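You operate a simulated robot arm through the tools that you are given. There is no shell and no other tool.

Carry out the task below with a simulated robot arm. There is one attempt and no reset: what you move stays moved.

TASK
Rack the winder's full pirn by its colour and latch the beige pirn on in its place.
Fine: park the clip in the REST box. Lay pirns thick end to the wall.
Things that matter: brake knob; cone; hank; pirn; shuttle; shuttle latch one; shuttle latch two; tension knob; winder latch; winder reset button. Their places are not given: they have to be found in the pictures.

Only the result counts: the job must be done as asked and must still hold three seconds after the hand-in. Knocking over, shifting, dropping, spilling or breaking anything else fails it.

THE ROBOT
A 7-joint arm with a two-finger parallel gripper, fixed in place. Base frame: the origin is at the foot of the arm, x ahead of it, y to its left, z up. Lengths are in m, angles in rad, forces in N, time in s.
Its first joint turns from -2.897 to 2.897 rad. Payload 4.4 kg.
Tool frame: the origin (TCP) lies between the finger pads and is the grasp point; the fingertips stand 0.023 m ahead of it; z points along the fingers, y is the line along which they close. The gripper opens to 0.094 m. The fingers are 0.038 m wide and 0.01 m thick; the gripper's body (0.054 by 0.096 m) begins 0.039 m behind the TCP.
Orientation is that of the tool frame in the base frame, as a unit quaternion [w, x, y, z]. With the fingers straight down and closing along the base's y, the tool's x points along the base's -x, its y along +y and its z along -z.

THE INTERFACE
- The arm moves only by the tool send_rows. Its argument "motion" is a list of rows, each a list of 7 numbers: the shift along the base's x, y, z in units of 50 mm (1.0 is 50 mm), then the turn, a rotation vector about the base's x, y, z in units of 5 degrees (1.0 is 5 degrees), then the finger opening in m, from 0 to 0.094. In form: [[tx, ty, tz, wx, wy, wz, gripper], ...]. A call has 1 to 20 rows; each row shifts and turns the commanded pose from where the row before left it. A call with a number of a shift or a turn outside -1 to 1 is refused whole. Each row takes 0.2 s and may step no farther than 0.05 m and 0.15 rad from the row before; otherwise, or with a gripper value out of range, the whole call is refused. A pose out of reach is approached as far as the arm can. The call stops where the force on the tool passes 50 N (or 10 N more than at its start, if that is more) or the arm is blocked; 0.2 s more then pass. The fingers move at their own pace (about 0.072 m/s each) and stop on an object; they squeeze with about 32 N. The grip force told is the motor's: it shows also when the fingers shut on nothing. Time passes only in rows, and 0.2 s behind the last, so rows that do not move let the fingers close. It gives the time, the measured TCP pose, the force on the tool (base axes), the opening and the grip force at its end, in the units of the frame above (readings bear some noise), with the torque about the TCP (base axes, N m) and any sound that the robot's microphone picked up.
- Cameras (640 x 400 px; columns grow to the right, rows downward): "scene" is fixed at [0.0507, 0.5005, 1.3863]; the picture's right is [0.24, -0.97, 0.00], its down [-0.48, -0.12, -0.87] and it looks along [0.84, 0.21, -0.50] (base axes); focal length 214 px, centre (320, 200). "wrist" rides on the gripper at [0.086, 0.016, -0.074] in the tool frame; the picture's right is [-0.18, 0.98, 0.00], its down [-0.58, -0.11, -0.81] and it looks along [-0.79, -0.15, 0.59] (tool axes); focal length 243 px, centre (320, 200).
- get_image(camera): a new picture of that camera. It takes no simulated time.
- point_at(camera, pixels): for up to 12 pixels [column, row] of the newest picture of that camera ("zoom" is the newest enlarged one), the place [x, y, z] in the base frame of the surface seen there, good to about 0.003 m, but the place of the scene camera against the robot may be out by one fixed shift of up to 0.012 m in any direction. It takes no simulated time.
- inspect(camera, box): a new picture of the part [left, top, right, bottom] of that camera's present view, enlarged. It takes no simulated time.
- job_done(): hands the job in; it is judged then, once.

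Unless the task says otherwise, let go and move clear before handing in.

The tools are called after "Call:" as a command line: name --pt "numbers of a row" for each row, then --argument value for the rest, lists and objects as JSON in quotes. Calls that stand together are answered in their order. send_rows: Moves the arm, as the interface text tells. Its arguments: {"type":"object","properties":{"motion":{"type":"array","items":{"type":"array","items":{"type":"number"}}}},"required":["motion"]} The other tools are called the same way: get_image (camera) takes a picture; point_at (camera, pixels) gives the place of the surface under pixels of a picture; inspect (camera, box) takes an enlarged picture of a part of a camera's view; job_done () hands the job in.

At the start:

```text
time_s: 0.0
tcp_pos: [0.5532, 0.2939, 1.0455]
tool_rot: [0.0, 0.0, 1.0, 0.0]
wrist_force: [0.7, -0.2, -0.1]
torque: [0.02, -0.01, 0.0]
width: 0.0939
finger_force: 0.1
```

scene: 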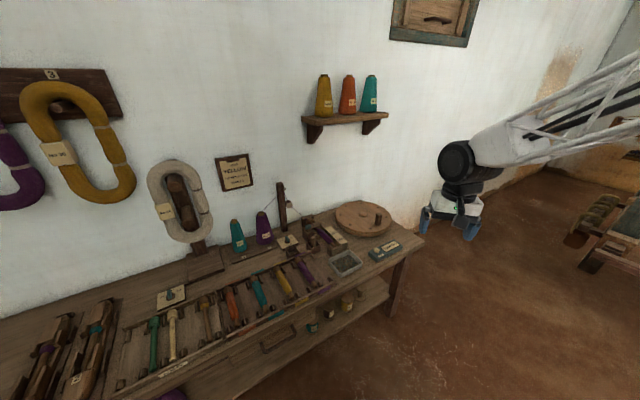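
wrist: 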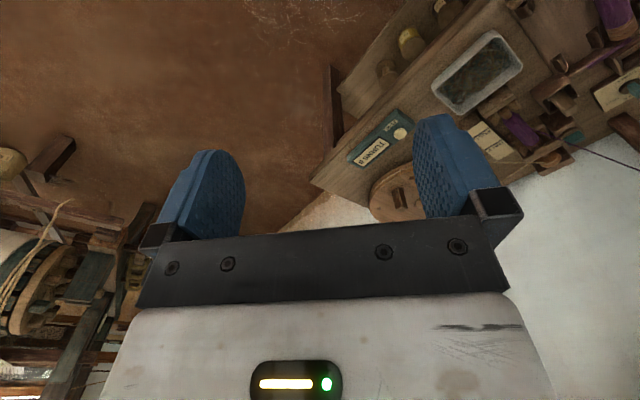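

The scene shows a bench along a wall with a row of pirns (about px 150-310, 260-340), shuttles at left and a winder around px 290-350, 200-250. I'll zoom in on the parts before moving.

Call:
inspect --camera "scene" --box '[260, 190, 420, 290]'

Call:
inspect --camera "scene" --box '[100, 250, 340, 400]'

Call:
inspect --camera "scene" --box '[200, 140, 280, 190]'

Call:
inspect --camera "scene" --box '[0, 280, 192, 400]'

```text
4.00 times, centred on (340, 240) of scene
```

zoom: 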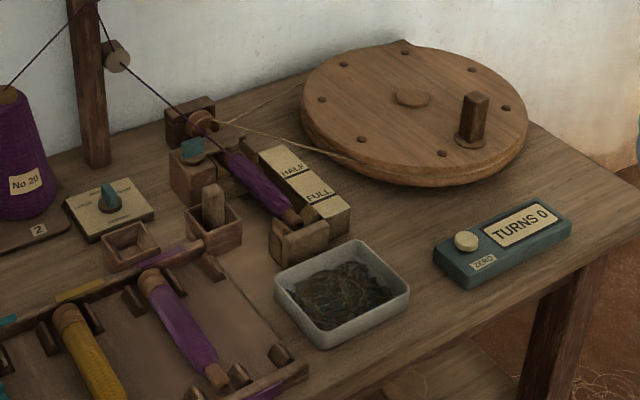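

```text
2.67 times, centred on (220, 325) of scene
```

zoom: 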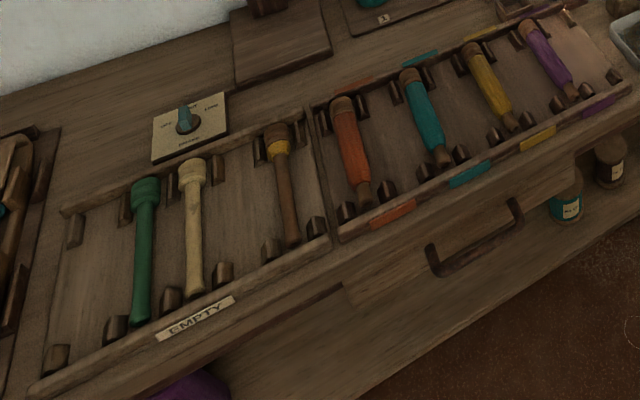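

```text
8.00 times, centred on (240, 165) of scene
```

zoom: 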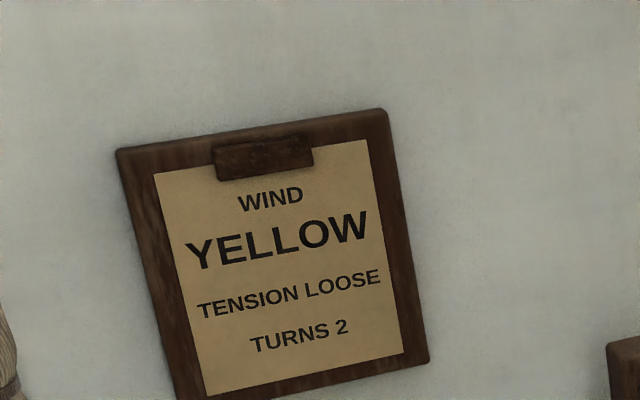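

```text
3.33 times, centred on (96, 340) of scene
```

zoom: 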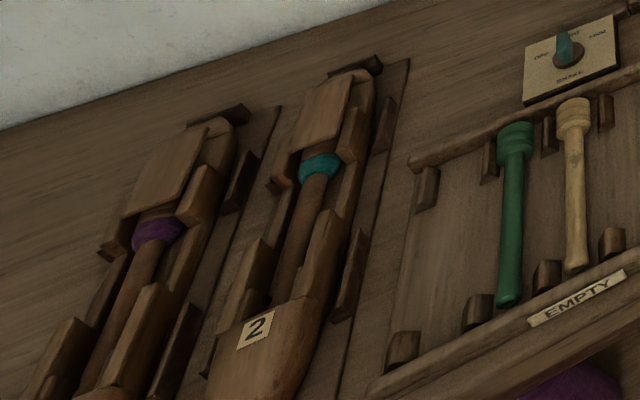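

The winder holds a purple pirn (zoom 1 around px 265,185) with HALF/FULL blocks beside it and two small boxes left of it. I'll enlarge this area more.

Call:
inspect --camera "scene" --box '[280, 212, 352, 257]'

Call:
inspect --camera "scene" --box '[280, 210, 328, 240]'

Call:
inspect --camera "scene" --box '[240, 235, 336, 295]'

Call:
inspect --camera "scene" --box '[110, 270, 238, 350]'

```text
8.89 times, centred on (316, 234) of scene
```

zoom: 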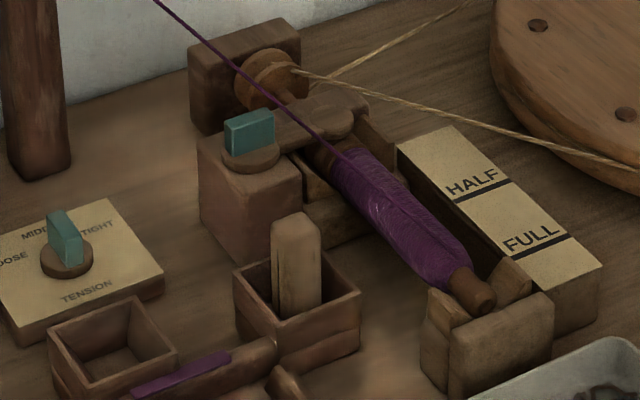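

```text
13.33 times, centred on (304, 225) of scene
```

zoom: 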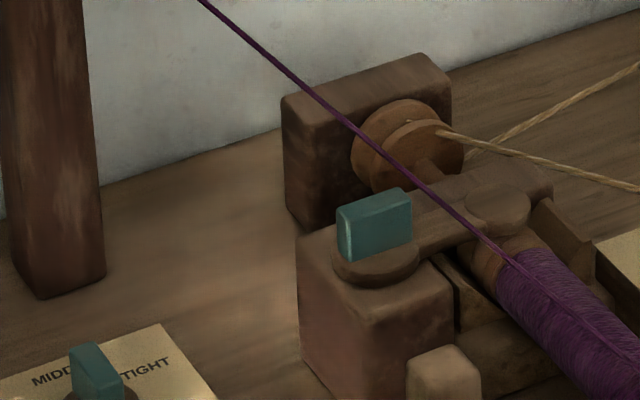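

```text
6.67 times, centred on (288, 265) of scene
```

zoom: 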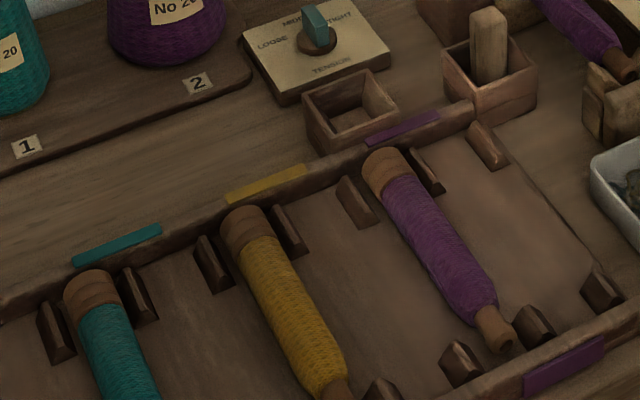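

```text
5.00 times, centred on (174, 310) of scene
```

zoom: 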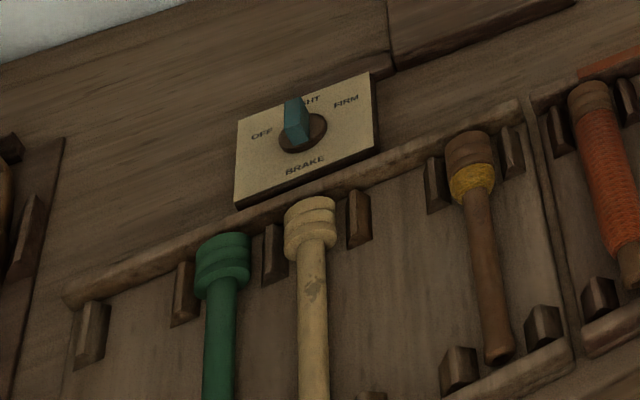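

The pirn on the winder is purple, its latch arm (teal handle) lies over the thick end, and a clip-like peg stands in one of two boxes. I'll get places of key points.

Call:
get_image --camera "scene"

Call:
inspect --camera "scene" --box '[280, 212, 352, 257]'

Call:
point_at --camera "zoom" --pixels '[[250, 130], [355, 155], [400, 215], [455, 275], [480, 290], [295, 240], [295, 290], [110, 350], [335, 118], [65, 235], [500, 350], [340, 360]]'

```text
taken
```

scene: 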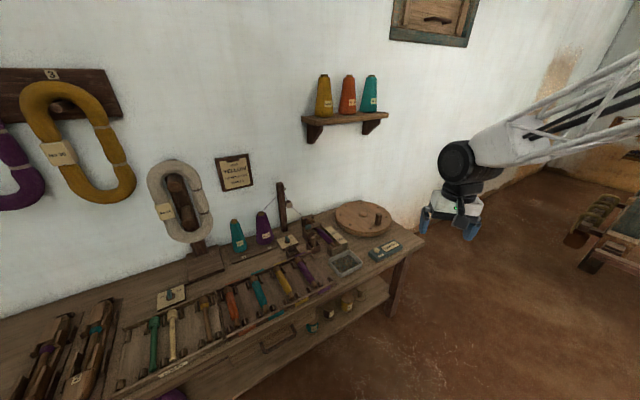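

```text
8.89 times, centred on (316, 234) of scene
```

zoom: 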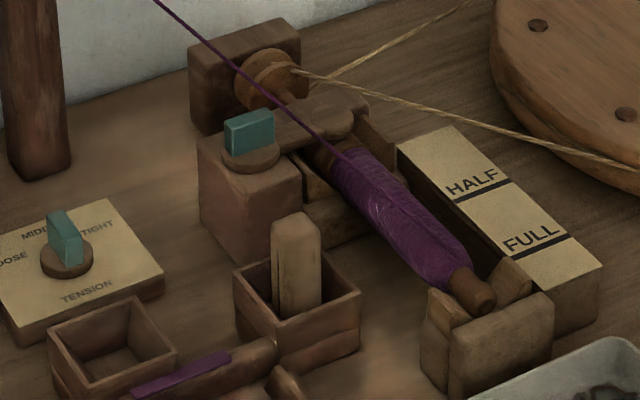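

```text
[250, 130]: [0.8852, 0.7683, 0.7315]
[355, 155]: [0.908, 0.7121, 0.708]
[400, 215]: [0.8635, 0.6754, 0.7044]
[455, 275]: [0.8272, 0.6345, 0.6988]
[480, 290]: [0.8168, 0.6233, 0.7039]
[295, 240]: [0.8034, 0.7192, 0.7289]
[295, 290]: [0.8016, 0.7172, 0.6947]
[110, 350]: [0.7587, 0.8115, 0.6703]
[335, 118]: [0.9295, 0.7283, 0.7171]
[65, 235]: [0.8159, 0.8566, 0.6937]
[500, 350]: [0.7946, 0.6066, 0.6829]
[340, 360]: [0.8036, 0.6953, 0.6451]
```

The bench top is near z 0.645 and the winder pirn lies about (0.86, 0.68, 0.70). I'll measure the pirn racks next.

Call:
inspect --camera "scene" --box '[240, 235, 336, 295]'

Call:
point_at --camera "zoom" --pixels '[[385, 165], [440, 240], [495, 320], [365, 143], [438, 115], [428, 165], [487, 143], [535, 320], [603, 290], [520, 220], [525, 385], [605, 345]]'

Call:
inspect --camera "scene" --box '[110, 290, 238, 370]'

Call:
point_at --camera "zoom" --pixels '[[310, 110], [315, 130], [312, 200], [318, 290], [270, 150], [358, 115], [260, 300], [375, 290], [230, 200], [220, 150], [475, 60], [420, 300]]'

```text
6.67 times, centred on (288, 265) of scene
```

zoom: 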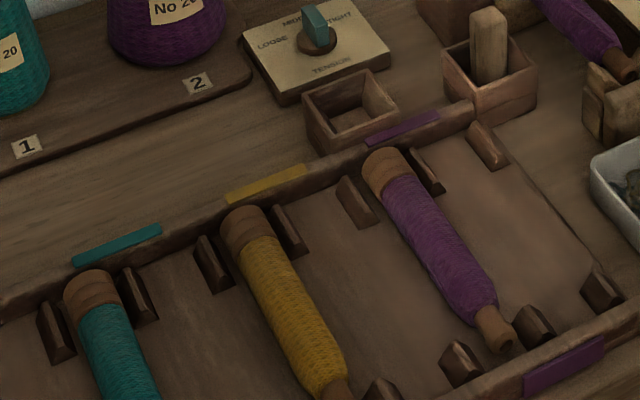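

```text
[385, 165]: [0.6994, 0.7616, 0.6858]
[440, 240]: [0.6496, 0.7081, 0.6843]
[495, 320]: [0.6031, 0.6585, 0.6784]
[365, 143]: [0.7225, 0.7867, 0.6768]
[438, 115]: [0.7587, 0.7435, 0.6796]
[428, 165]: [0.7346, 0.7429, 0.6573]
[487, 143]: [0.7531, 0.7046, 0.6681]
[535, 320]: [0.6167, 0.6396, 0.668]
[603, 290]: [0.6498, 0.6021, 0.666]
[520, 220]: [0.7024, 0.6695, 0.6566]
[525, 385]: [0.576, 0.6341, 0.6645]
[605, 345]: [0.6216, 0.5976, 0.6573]
```

```text
5.00 times, centred on (174, 330) of scene
```

zoom: 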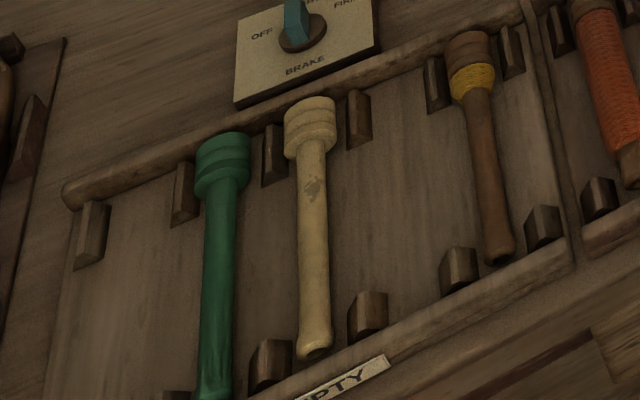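

```text
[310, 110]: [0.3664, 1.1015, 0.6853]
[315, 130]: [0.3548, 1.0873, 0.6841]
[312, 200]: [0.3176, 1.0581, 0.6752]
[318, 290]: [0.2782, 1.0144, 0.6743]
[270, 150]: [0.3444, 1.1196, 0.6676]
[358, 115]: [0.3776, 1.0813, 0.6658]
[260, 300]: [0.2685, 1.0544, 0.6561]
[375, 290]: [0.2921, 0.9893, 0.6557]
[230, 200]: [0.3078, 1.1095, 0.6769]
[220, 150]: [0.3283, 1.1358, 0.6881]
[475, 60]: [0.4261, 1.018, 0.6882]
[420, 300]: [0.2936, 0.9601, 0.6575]
```

The bench runs at 45° (along (0.7,-0.71)), pirns point to the wall along (0.71,0.70), at 1.0–1.1 m from the base. I'll turn the tool +45° about z and move nearer the winder, staying high, for a closer look.

Call:
send_rows --pt "0.2 0.4 -0.1 0 0 1 0.094" --pt "0.2 0.4 -0.1 0 0 1 0.094" --pt "0.2 0.4 -0.1 0 0 1 0.094" --pt "0.2 0.4 -0.1 0 0 1 0.094" --pt "0.2 0.4 -0.1 0 0 1 0.094" --pt "0.2 0.4 -0.1 0 0 1 0.094" --pt "0.2 0.4 -0.1 0 0 1 0.094" --pt "0.2 0.4 -0.1 0 0 1 0.094" --pt "0.2 0.4 -0.1 0 0 1 0.094"

Call:
get_image --camera "wrist"

Call:
get_image --camera "scene"

```text
time_s: 2.0
tcp_pos: [0.6432, 0.4761, 1.0015]
tool_rot: [0.0, -0.383, 0.924, 0.0]
wrist_force: [0.6, 0.8, 0.1]
torque: [0.0, 0.01, 0.0]
width: 0.0942
finger_force: 0.1
```

```text
taken
```

wrist: 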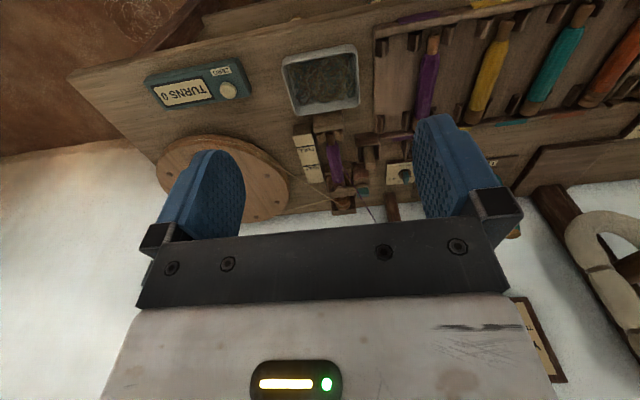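

```text
taken
```

scene: 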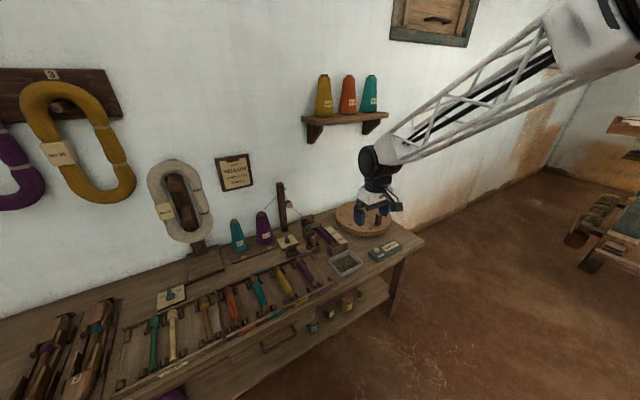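

The wrist picture shows the winder upside down around px 330,165. I'll enlarge it.

Call:
inspect --camera "wrist" --box '[280, 110, 420, 220]'

Call:
inspect --camera "wrist" --box '[350, 0, 510, 100]'

Call:
inspect --camera "wrist" --box '[340, 110, 420, 160]'

```text
3.64 times, centred on (350, 165) of wrist
```

zoom: 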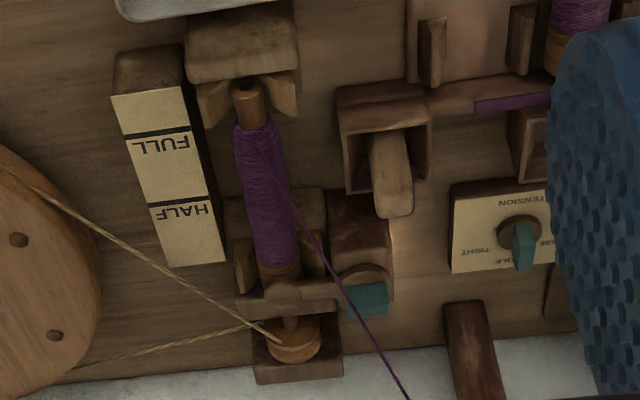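

```text
4.00 times, centred on (430, 50) of wrist
```

zoom: 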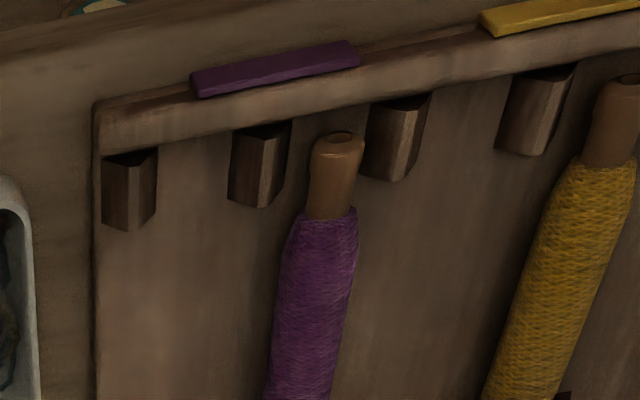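

```text
8.00 times, centred on (380, 135) of wrist
```

zoom: 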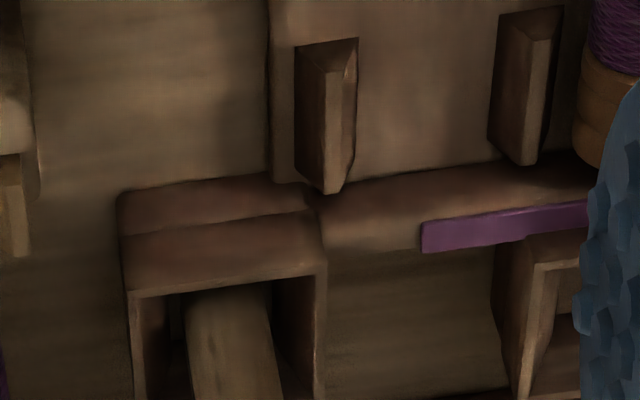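

The boxes' labels are not legible from here; I'll locate the thread post and cones, then go closer with the camera over the boxes.

Call:
point_at --camera "scene" --pixels '[[281, 184], [283, 205], [284, 226], [291, 203], [262, 213], [237, 221], [340, 120], [235, 165], [262, 240], [180, 165], [200, 240]]'

Call:
inspect --camera "scene" --box '[220, 170, 316, 250]'

```text
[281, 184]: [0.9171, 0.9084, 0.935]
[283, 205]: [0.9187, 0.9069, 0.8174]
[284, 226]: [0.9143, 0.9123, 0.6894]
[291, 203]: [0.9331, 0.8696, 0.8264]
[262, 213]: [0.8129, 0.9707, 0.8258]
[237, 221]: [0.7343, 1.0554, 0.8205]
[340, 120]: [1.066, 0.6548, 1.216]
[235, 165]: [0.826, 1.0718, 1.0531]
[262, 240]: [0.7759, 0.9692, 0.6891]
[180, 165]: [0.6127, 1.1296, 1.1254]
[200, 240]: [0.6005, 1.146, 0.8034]
```

```text
5.00 times, centred on (268, 210) of scene
```

zoom: 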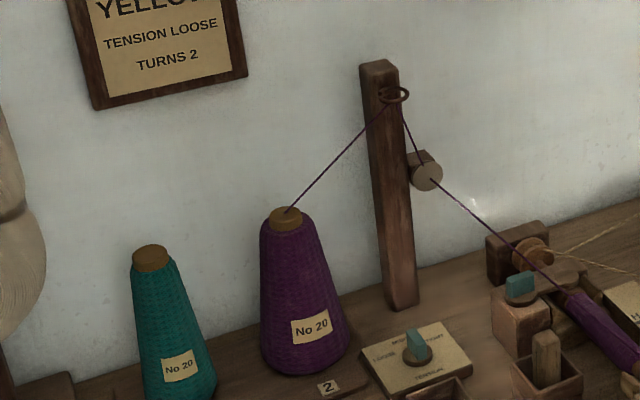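

The post stands at (0.917, 0.908) up to z 0.94, clear of my path. I'll move the TCP to about (0.75, 0.735, 0.86) to view the boxes.

Call:
send_rows --pt "0.27 0.65 -0.36 0 0 0 0.094" --pt "0.27 0.65 -0.36 0 0 0 0.094" --pt "0.27 0.65 -0.36 0 0 0 0.094" --pt "0.27 0.65 -0.36 0 0 0 0.094" --pt "0.27 0.65 -0.36 0 0 0 0.094" --pt "0.27 0.65 -0.36 0 0 0 0.094" --pt "0.27 0.65 -0.36 0 0 0 0.094" --pt "0.27 0.65 -0.36 0 0 0 0.094"

Call:
get_image --camera "wrist"

Call:
get_image --camera "scene"

```text
time_s: 3.8
tcp_pos: [0.7525, 0.7323, 0.8573]
tool_rot: [0.001, -0.382, 0.924, 0.001]
wrist_force: [0.0, -0.3, 0.7]
torque: [-0.02, 0.0, -0.03]
width: 0.094
finger_force: 0.0
```

```text
taken
```

wrist: 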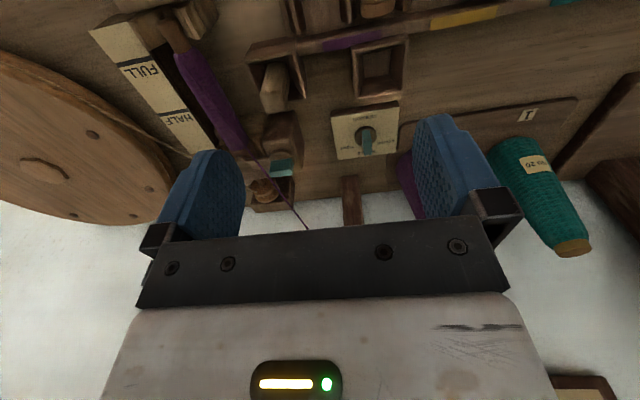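

```text
taken
```

scene: 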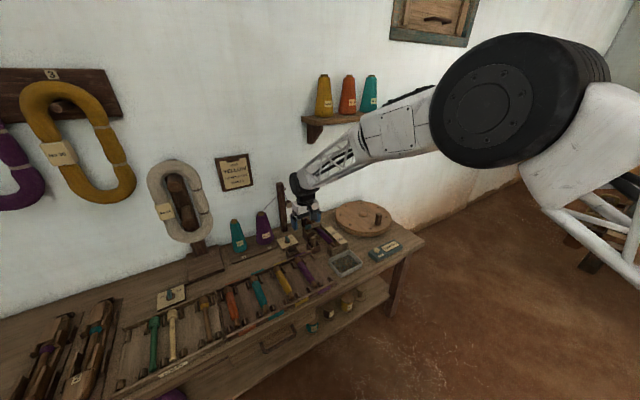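

The arm reached r = 1.05 m without trouble; the boxes appear at px (280,80) and (380,70). I'll enlarge.

Call:
inspect --camera "wrist" --box '[240, 20, 420, 130]'

Call:
inspect --camera "wrist" --box '[140, 0, 320, 110]'

Call:
inspect --camera "wrist" --box '[230, 100, 330, 220]'

```text
3.56 times, centred on (330, 75) of wrist
```

zoom: 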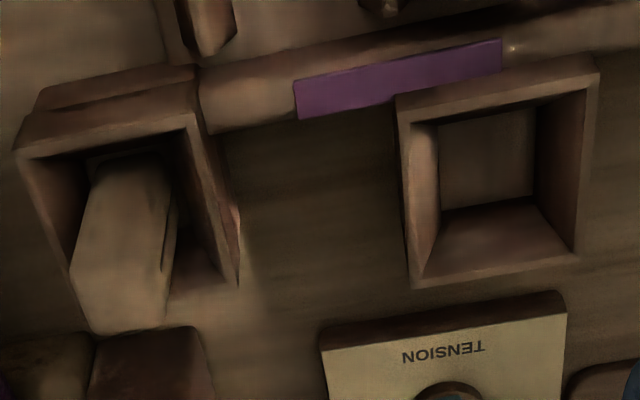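

```text
3.56 times, centred on (230, 55) of wrist
```

zoom: 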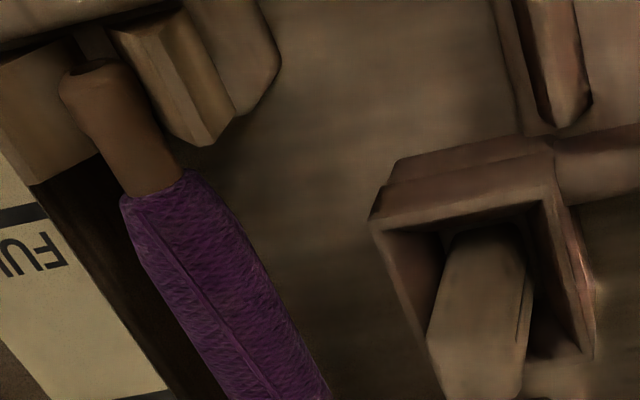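

```text
3.33 times, centred on (280, 160) of wrist
```

zoom: 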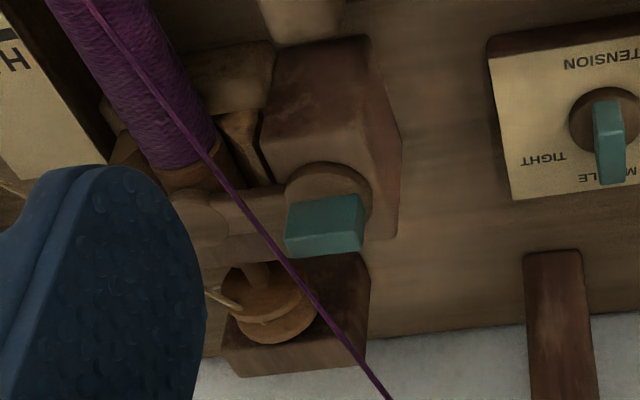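

A wooden peg (clip) stands in the right-hand box; no label shows on the tops. I'll back off and lower to look at the boxes' front faces.

Call:
send_rows --pt "-0.62 -0.65 -0.06 0 0 0 0.094" --pt "-0.62 -0.65 -0.06 0 0 0 0.094" --pt "-0.62 -0.65 -0.06 0 0 0 0.094" --pt "-0.62 -0.65 -0.06 0 0 0 0.094" --pt "-0.62 -0.65 -0.06 0 0 0 0.094" --pt "-0.62 -0.65 -0.06 0 0 0 0.094"

Call:
get_image --camera "wrist"

Call:
inspect --camera "wrist" --box '[240, 90, 420, 220]'

Call:
inspect --camera "scene" --box '[284, 222, 332, 252]'

```text
time_s: 5.2
tcp_pos: [0.5638, 0.5388, 0.8397]
tool_rot: [0.0, -0.383, 0.924, 0.001]
wrist_force: [0.1, 0.4, -0.2]
torque: [0.03, 0.01, 0.01]
width: 0.0942
finger_force: 0.0
```

```text
taken
```

wrist: 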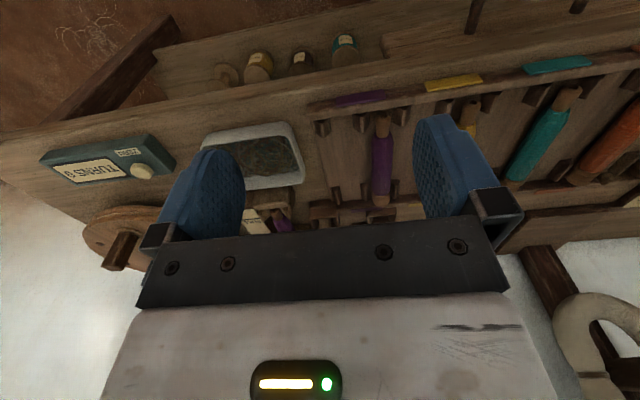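

```text
3.08 times, centred on (330, 155) of wrist
```

zoom: 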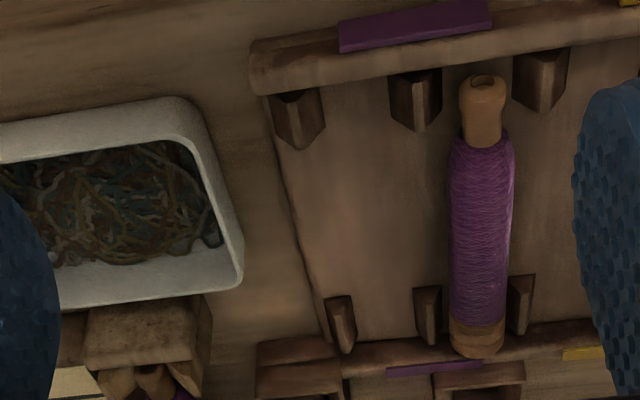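

```text
13.33 times, centred on (308, 237) of scene
```

zoom: 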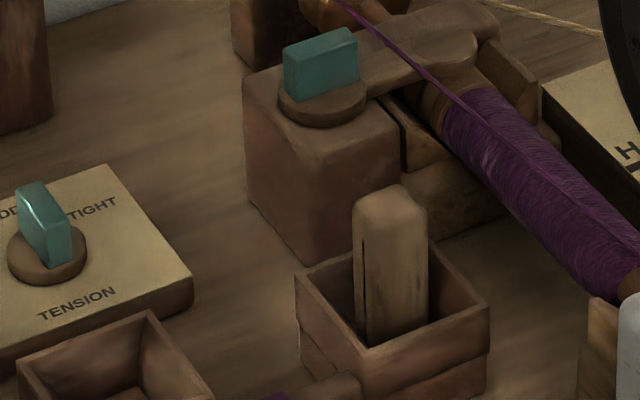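

The peg box seems to have a plate on its front face. I'll enlarge the scene view on the two box fronts.

Call:
inspect --camera "scene" --box '[302, 235, 326, 255]'

Call:
inspect --camera "scene" --box '[280, 240, 304, 260]'

Call:
inspect --camera "wrist" --box '[300, 190, 430, 240]'

```text
16.00 times, centred on (314, 245) of scene
```

zoom: 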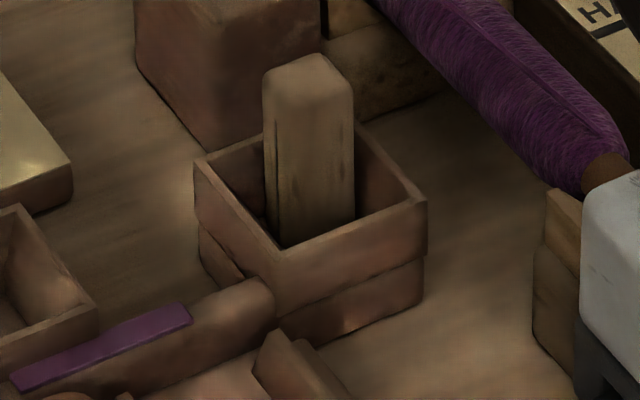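

```text
16.00 times, centred on (292, 250) of scene
```

zoom: 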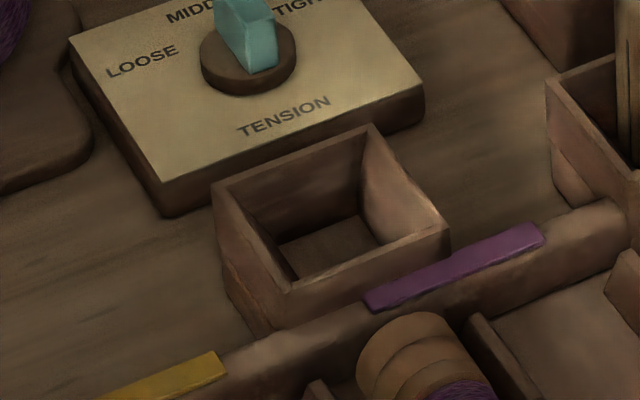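

```text
4.92 times, centred on (365, 215) of wrist
```

zoom: 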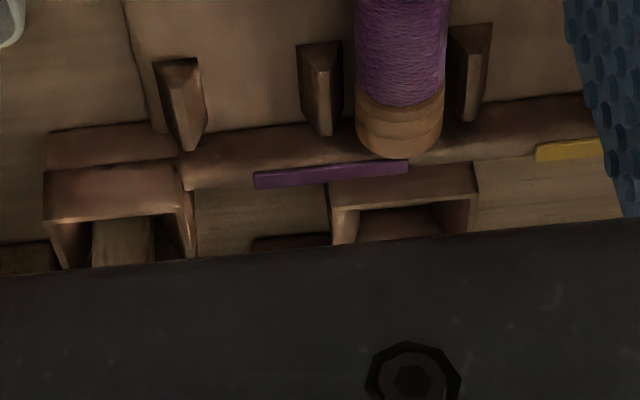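

Still no lettering on the left or front faces. I'll turn the tool +90° to view the boxes from the right (+u) side; first I check the flywheel's height.

Call:
point_at --camera "scene" --pixels '[[378, 214], [362, 214], [340, 262], [388, 250], [377, 251], [330, 235]]'

Call:
inspect --camera "scene" --box '[320, 190, 420, 270]'

```text
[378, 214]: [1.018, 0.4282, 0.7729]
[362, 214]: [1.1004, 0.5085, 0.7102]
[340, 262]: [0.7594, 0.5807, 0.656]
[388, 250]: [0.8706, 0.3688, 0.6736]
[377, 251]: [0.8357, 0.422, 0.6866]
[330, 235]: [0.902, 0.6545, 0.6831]
```

```text
5.00 times, centred on (370, 230) of scene
```

zoom: 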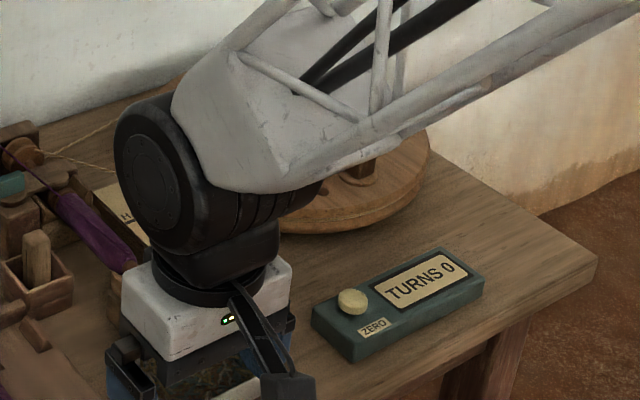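

The flywheel handle tops at z 0.77. I'll rotate +90° while moving to (0.877, 0.566, 0.86), all above 0.82.

Call:
send_rows --pt "0.348 0.03 0.022 0 0 1 0.094" --pt "0.348 0.03 0.022 0 0 1 0.094" --pt "0.348 0.03 0.022 0 0 1 0.094" --pt "0.348 0.03 0.022 0 0 1 0.094" --pt "0.348 0.03 0.022 0 0 1 0.094" --pt "0.348 0.03 0.022 0 0 1 0.094" --pt "0.348 0.03 0.022 0 0 1 0.094" --pt "0.348 0.03 0.022 0 0 1 0.094" --pt "0.348 0.03 0.022 0 0 1 0.094" --pt "0.348 0.03 0.022 0 0 1 0.094" --pt "0.348 0.03 0.022 0 0 1 0.094" --pt "0.348 0.03 0.022 0 0 1 0.094" --pt "0.348 0.03 0.022 0 0 1 0.094" --pt "0.348 0.03 0.022 0 0 1 0.094" --pt "0.348 0.03 0.022 0 0 1 0.094" --pt "0.348 0.03 0.022 0 0 1 0.094" --pt "0.348 0.03 0.022 0 0 1 0.094" --pt "0.348 0.03 0.022 0 0 1 0.094"

Call:
get_image --camera "wrist"

Call:
inspect --camera "wrist" --box '[240, 80, 430, 240]'

```text
time_s: 9.0
tcp_pos: [0.8766, 0.5658, 0.8576]
tool_rot: [0.0, 0.924, -0.382, 0.0]
wrist_force: [-0.5, -0.3, -0.7]
torque: [0.03, -0.01, 0.0]
width: 0.094
finger_force: 0.1
```

```text
taken
```

wrist: 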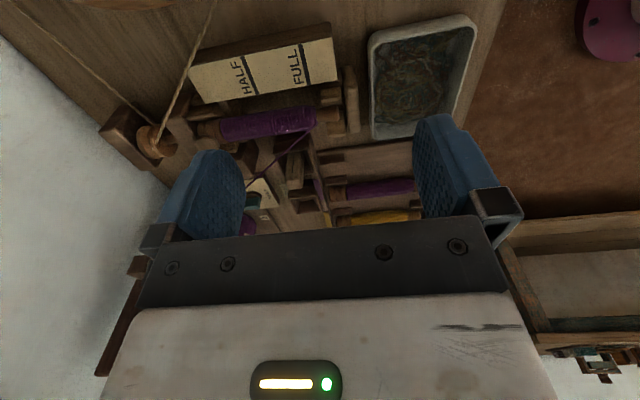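

```text
2.50 times, centred on (335, 160) of wrist
```

zoom: 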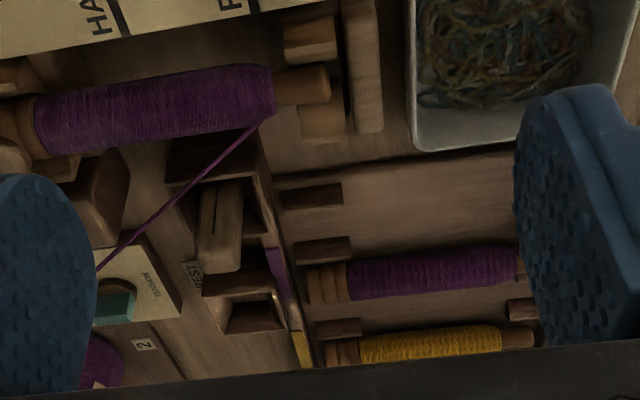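

A label "REST" shows at zoom px (195,272), on the wall side of the left (empty) box. I'll zoom closer.

Call:
inspect --camera "wrist" --box '[275, 130, 355, 220]'

Call:
inspect --camera "wrist" --box '[300, 170, 340, 200]'

```text
4.44 times, centred on (315, 175) of wrist
```

zoom: 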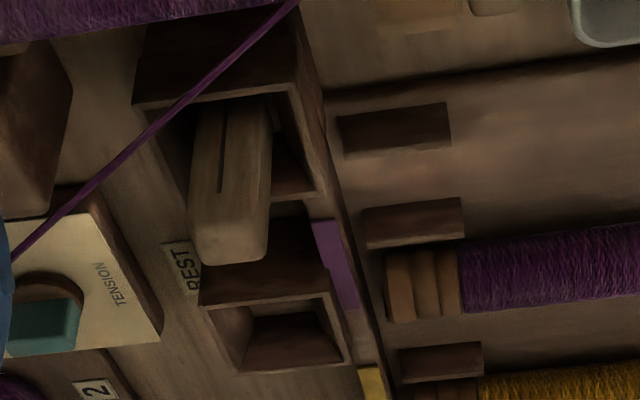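

```text
13.33 times, centred on (320, 185) of wrist
```

zoom: 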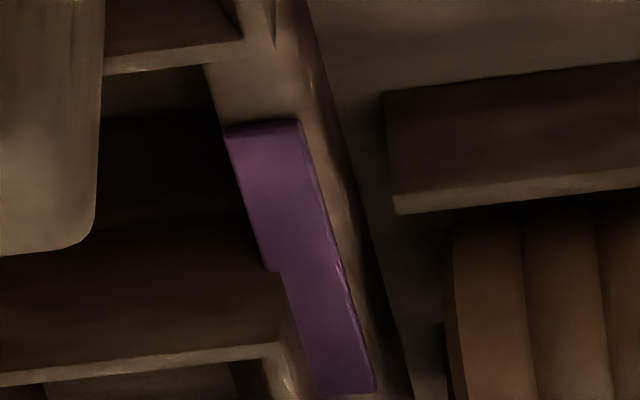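

"REST" card appears at (180,268) next to the left empty box's wall side. I'll get its 3-D place and check for a twin label at the peg's box.

Call:
inspect --camera "wrist" --box '[275, 130, 355, 220]'

Call:
point_at --camera "zoom" --pixels '[[172, 255], [185, 285], [250, 290], [215, 330], [340, 340], [145, 100], [290, 90], [200, 110], [235, 255], [255, 120], [310, 185], [150, 60]]'

```text
4.44 times, centred on (315, 175) of wrist
```

zoom: 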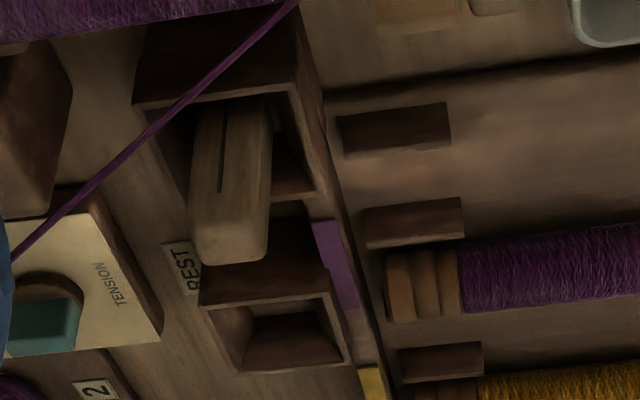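

```text
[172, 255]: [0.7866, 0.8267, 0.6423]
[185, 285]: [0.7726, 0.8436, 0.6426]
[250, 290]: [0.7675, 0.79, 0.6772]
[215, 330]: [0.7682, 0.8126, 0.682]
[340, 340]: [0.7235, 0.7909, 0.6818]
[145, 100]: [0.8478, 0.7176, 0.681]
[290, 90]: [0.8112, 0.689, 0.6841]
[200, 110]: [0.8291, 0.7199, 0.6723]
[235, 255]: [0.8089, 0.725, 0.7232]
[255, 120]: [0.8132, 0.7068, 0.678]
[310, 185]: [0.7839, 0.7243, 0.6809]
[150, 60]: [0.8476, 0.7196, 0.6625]
```

The "REST" card lies on the bench at (0.78, 0.835), right behind the left, empty box, so that is the REST box; the clip stands in the other one. Now I'll study the latch geometry from the scene.

Call:
inspect --camera "scene" --box '[292, 212, 332, 242]'

Call:
point_at --camera "scene" --pixels '[[307, 226], [310, 224], [308, 229]]'

```text
13.33 times, centred on (312, 227) of scene
```

zoom: 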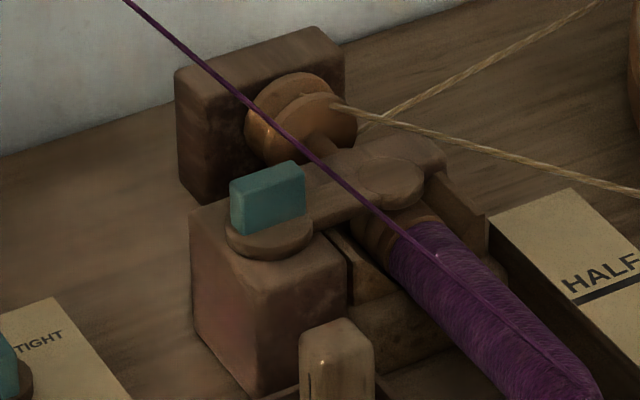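

```text
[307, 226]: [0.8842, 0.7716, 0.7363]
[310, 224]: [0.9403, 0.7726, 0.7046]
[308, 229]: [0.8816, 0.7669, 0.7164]
```

Call:
point_at --camera "zoom" --pixels '[[232, 183], [242, 188], [300, 170], [285, 163], [265, 200], [230, 245], [310, 235], [330, 205], [385, 180], [440, 160], [420, 200], [350, 155]]'

Call:
inspect --camera "wrist" --box '[180, 90, 340, 220]'

```text
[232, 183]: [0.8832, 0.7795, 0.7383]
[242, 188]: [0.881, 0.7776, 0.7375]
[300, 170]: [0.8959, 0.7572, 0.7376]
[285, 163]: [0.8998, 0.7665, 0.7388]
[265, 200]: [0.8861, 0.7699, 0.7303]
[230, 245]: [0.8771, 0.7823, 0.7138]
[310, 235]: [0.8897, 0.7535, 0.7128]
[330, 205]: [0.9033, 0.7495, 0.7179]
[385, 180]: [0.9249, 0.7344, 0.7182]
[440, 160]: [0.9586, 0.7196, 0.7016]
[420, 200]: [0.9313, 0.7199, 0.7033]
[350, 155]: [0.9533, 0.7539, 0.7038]
```

```text
3.08 times, centred on (260, 155) of wrist
```

zoom: 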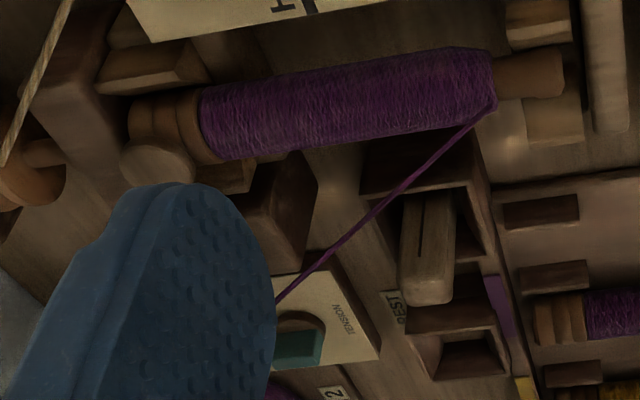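

The latch handle is a thin block along the bench direction centred near (0.890, 0.769), top z 0.738, with the arm reaching over the pirn's thick end. I'll calibrate the scene camera against the wrist camera with the empty box's rim corners.

Call:
inspect --camera "wrist" --box '[275, 130, 355, 220]'

Call:
point_at --camera "zoom" --pixels '[[204, 303], [327, 295], [347, 360], [140, 103], [292, 88], [317, 193], [195, 252], [262, 258], [272, 130], [195, 120]]'

Call:
inspect --camera "scene" --box '[280, 236, 328, 260]'

```text
4.44 times, centred on (315, 175) of wrist
```

zoom: 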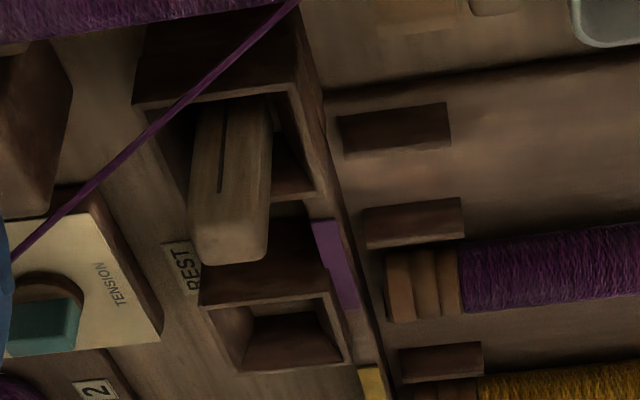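

```text
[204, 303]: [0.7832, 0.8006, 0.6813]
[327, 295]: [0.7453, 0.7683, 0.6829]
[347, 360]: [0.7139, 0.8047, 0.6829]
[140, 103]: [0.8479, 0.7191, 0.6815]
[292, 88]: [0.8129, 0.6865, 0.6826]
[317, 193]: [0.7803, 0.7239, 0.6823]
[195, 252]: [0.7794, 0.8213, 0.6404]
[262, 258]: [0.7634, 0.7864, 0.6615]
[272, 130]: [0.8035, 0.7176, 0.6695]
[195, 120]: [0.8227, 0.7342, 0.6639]
```

```text
13.33 times, centred on (304, 248) of scene
```

zoom: 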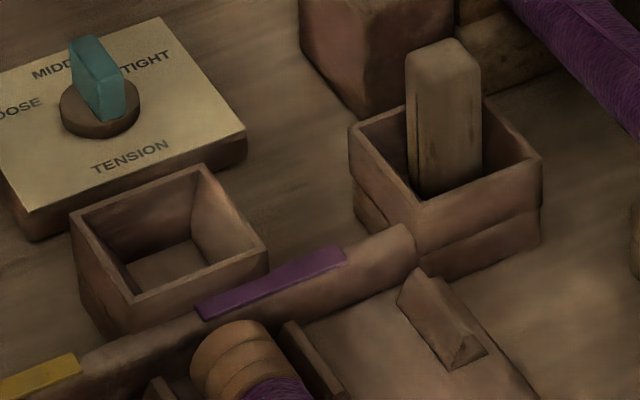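

The boxes' rims are at z 0.682 with centres near (0.749, 0.803) for REST and (0.814, 0.722) for the clip's. I'll determine the bench angle precisely with longer baselines.

Call:
point_at --camera "scene" --pixels '[[100, 150], [180, 90], [260, 120], [300, 60], [330, 180], [60, 250], [130, 230], [400, 120]]'

Call:
inspect --camera "scene" --box '[240, 235, 336, 295]'

Call:
point_at --camera "zoom" --pixels '[[75, 265], [160, 228], [228, 202], [305, 166], [366, 141], [436, 115], [130, 300], [280, 205], [418, 148], [487, 122], [215, 240], [355, 182]]'

```text
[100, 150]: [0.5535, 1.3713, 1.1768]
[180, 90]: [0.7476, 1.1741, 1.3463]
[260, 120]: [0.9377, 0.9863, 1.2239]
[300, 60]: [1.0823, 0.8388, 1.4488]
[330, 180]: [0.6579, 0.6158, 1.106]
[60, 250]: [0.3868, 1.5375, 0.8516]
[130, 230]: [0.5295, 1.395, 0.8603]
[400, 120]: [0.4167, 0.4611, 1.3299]
```

```text
6.67 times, centred on (288, 265) of scene
```

zoom: 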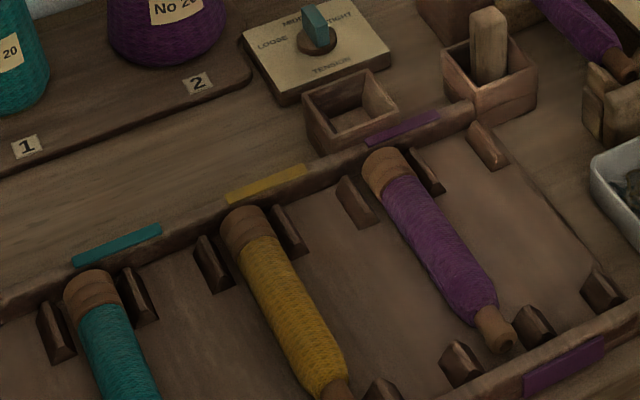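

```text
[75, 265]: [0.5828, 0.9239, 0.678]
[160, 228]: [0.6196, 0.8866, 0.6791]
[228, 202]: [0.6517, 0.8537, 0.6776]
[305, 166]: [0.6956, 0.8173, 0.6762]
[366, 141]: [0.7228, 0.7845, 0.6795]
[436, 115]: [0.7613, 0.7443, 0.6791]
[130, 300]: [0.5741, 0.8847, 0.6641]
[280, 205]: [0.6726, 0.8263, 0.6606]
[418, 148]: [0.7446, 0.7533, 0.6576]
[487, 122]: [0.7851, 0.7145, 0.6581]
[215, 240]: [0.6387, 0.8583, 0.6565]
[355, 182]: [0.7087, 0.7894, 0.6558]
```

The wall and label strips run at exactly −45°, and the purple pair of slots is centred at u ≈ −0.016. Now I compare box corners in the scene view with the wrist's.

Call:
inspect --camera "scene" --box '[280, 236, 328, 260]'

Call:
point_at --camera "zoom" --pixels '[[205, 168], [264, 248], [134, 298], [74, 215], [484, 98], [540, 158], [417, 224], [352, 130], [442, 45], [410, 60], [445, 70], [475, 62]]'

Call:
inspect --camera "wrist" --box '[295, 130, 345, 180]'

```text
13.33 times, centred on (304, 248) of scene
```

zoom: 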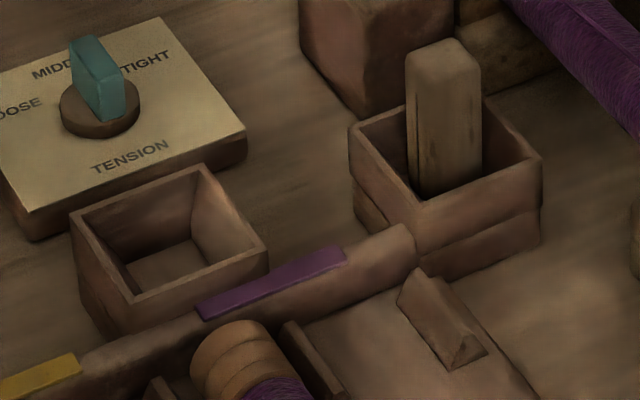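

```text
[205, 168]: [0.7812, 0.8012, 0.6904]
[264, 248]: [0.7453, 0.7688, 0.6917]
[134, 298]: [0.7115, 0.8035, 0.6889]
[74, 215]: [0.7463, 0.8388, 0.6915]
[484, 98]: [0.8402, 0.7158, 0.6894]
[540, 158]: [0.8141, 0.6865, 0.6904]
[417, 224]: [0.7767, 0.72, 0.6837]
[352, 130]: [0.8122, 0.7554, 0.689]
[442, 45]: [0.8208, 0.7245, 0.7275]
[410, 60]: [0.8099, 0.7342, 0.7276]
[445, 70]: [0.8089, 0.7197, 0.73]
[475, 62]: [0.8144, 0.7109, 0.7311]
```

```text
8.00 times, centred on (320, 155) of wrist
```

zoom: 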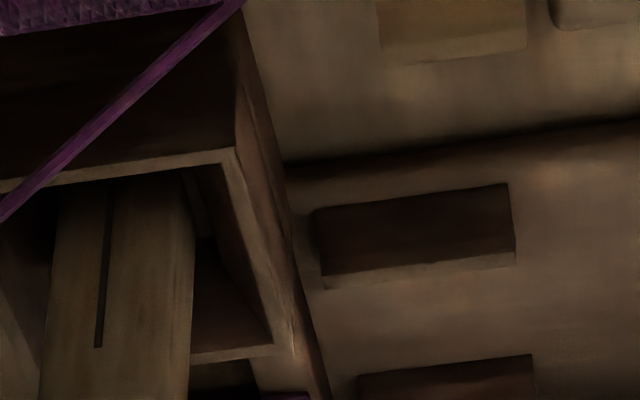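

Scene readings are about 8 mm too high in z and within 2 mm in x,y. I'll return to yaw 45° above the clip at (0.814, 0.7215, 0.80) with a 0.05 opening and test the reach.

Call:
send_rows --pt "-0.0696 0.173 -0.064 0 0 -1 0.05" --pt "-0.0696 0.173 -0.064 0 0 -1 0.05" --pt "-0.0696 0.173 -0.064 0 0 -1 0.05" --pt "-0.0696 0.173 -0.064 0 0 -1 0.05" --pt "-0.0696 0.173 -0.064 0 0 -1 0.05" --pt "-0.0696 0.173 -0.064 0 0 -1 0.05" --pt "-0.0696 0.173 -0.064 0 0 -1 0.05" --pt "-0.0696 0.173 -0.064 0 0 -1 0.05" --pt "-0.0696 0.173 -0.064 0 0 -1 0.05" --pt "-0.0696 0.173 -0.064 0 0 -1 0.05" --pt "-0.0696 0.173 -0.064 0 0 -1 0.05" --pt "-0.0696 0.173 -0.064 0 0 -1 0.05" --pt "-0.0696 0.173 -0.064 0 0 -1 0.05" --pt "-0.0696 0.173 -0.064 0 0 -1 0.05" --pt "-0.0696 0.173 -0.064 0 0 -1 0.05" --pt "-0.0696 0.173 -0.064 0 0 -1 0.05" --pt "-0.0696 0.173 -0.064 0 0 -1 0.05" --pt "-0.0696 0.173 -0.064 0 0 -1 0.05"

Call:
get_image --camera "wrist"

Call:
get_image --camera "scene"

```text
time_s: 12.8
tcp_pos: [0.8147, 0.7212, 0.8007]
tool_rot: [0.0, -0.383, 0.924, 0.0]
wrist_force: [0.4, -0.5, -0.2]
torque: [-0.01, -0.02, -0.01]
width: 0.0502
finger_force: 0.0
```

```text
taken
```

wrist: 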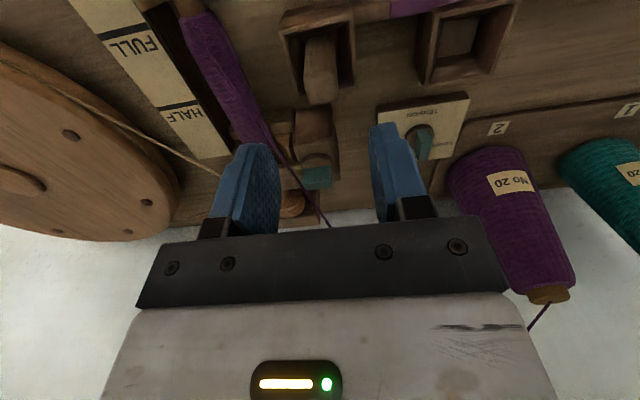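

```text
taken
```

scene: 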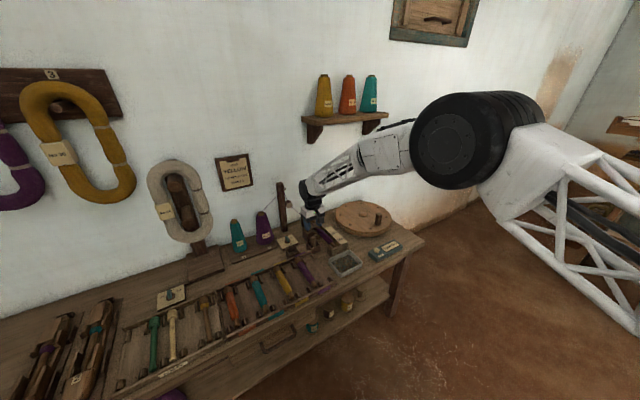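

Reached (0.8147, 0.7212, 0.8007) exactly. I'll enlarge the clip and latch in the wrist view and take points.

Call:
inspect --camera "wrist" --box '[260, 0, 390, 110]'

Call:
point_at --camera "wrist" --pixels '[[320, 90], [310, 100], [333, 102], [309, 45], [333, 45], [320, 98], [284, 40], [350, 30], [298, 110], [345, 95]]'

Call:
inspect --camera "wrist" --box '[270, 100, 390, 230]'

```text
3.64 times, centred on (325, 55) of wrist
```

zoom: 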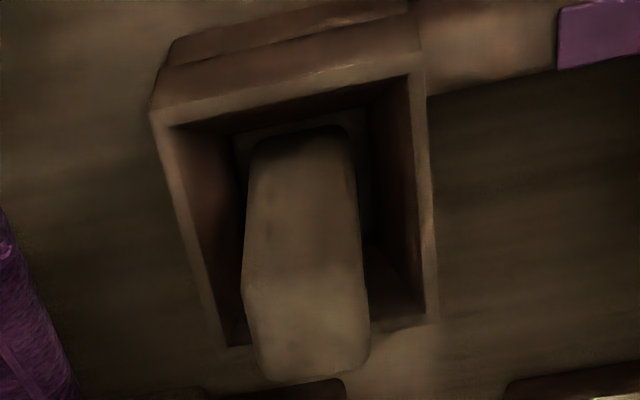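

```text
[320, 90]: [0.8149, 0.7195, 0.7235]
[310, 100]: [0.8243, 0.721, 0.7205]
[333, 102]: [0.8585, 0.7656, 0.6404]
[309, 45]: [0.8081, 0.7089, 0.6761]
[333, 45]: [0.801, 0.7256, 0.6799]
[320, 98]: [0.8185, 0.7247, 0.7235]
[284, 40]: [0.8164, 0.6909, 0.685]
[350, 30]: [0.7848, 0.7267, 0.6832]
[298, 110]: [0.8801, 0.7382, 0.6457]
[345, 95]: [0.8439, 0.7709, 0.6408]
```

```text
3.08 times, centred on (330, 165) of wrist
```

zoom: 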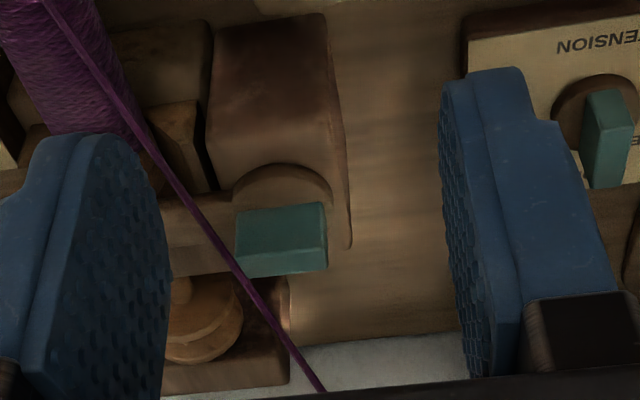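

The clip's top is centred near (0.8135, 0.7195, 0.723), about 0.02 wide. I'll descend to TCP z 0.710 (tips just above the rim) and close on it.

Call:
send_rows --pt "-0.008 -0.008 -0.45 0 0 0 0.05" --pt "-0.008 -0.008 -0.45 0 0 0 0.05" --pt "-0.008 -0.008 -0.45 0 0 0 0.05" --pt "0 0 -0.45 0 0 0 0.05" --pt "0 0 0 0 0 0 0.05"

Call:
get_image --camera "wrist"

Call:
inspect --camera "scene" --box '[280, 200, 344, 255]'

```text
time_s: 14.0
tcp_pos: [0.8135, 0.72, 0.7081]
tool_rot: [0.001, -0.382, 0.924, 0.0]
wrist_force: [-0.1, 0.3, 0.0]
torque: [-0.03, 0.0, -0.01]
width: 0.0501
finger_force: 0.1
```

```text
taken
```

wrist: 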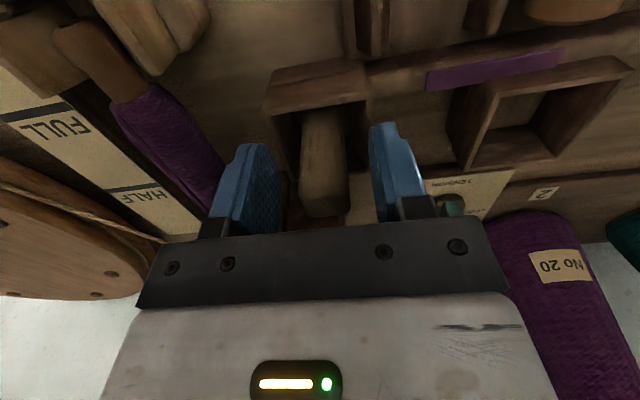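

```text
7.27 times, centred on (312, 228) of scene
```

zoom: 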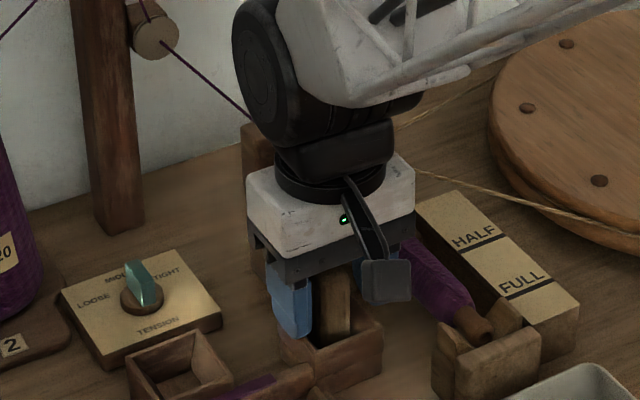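

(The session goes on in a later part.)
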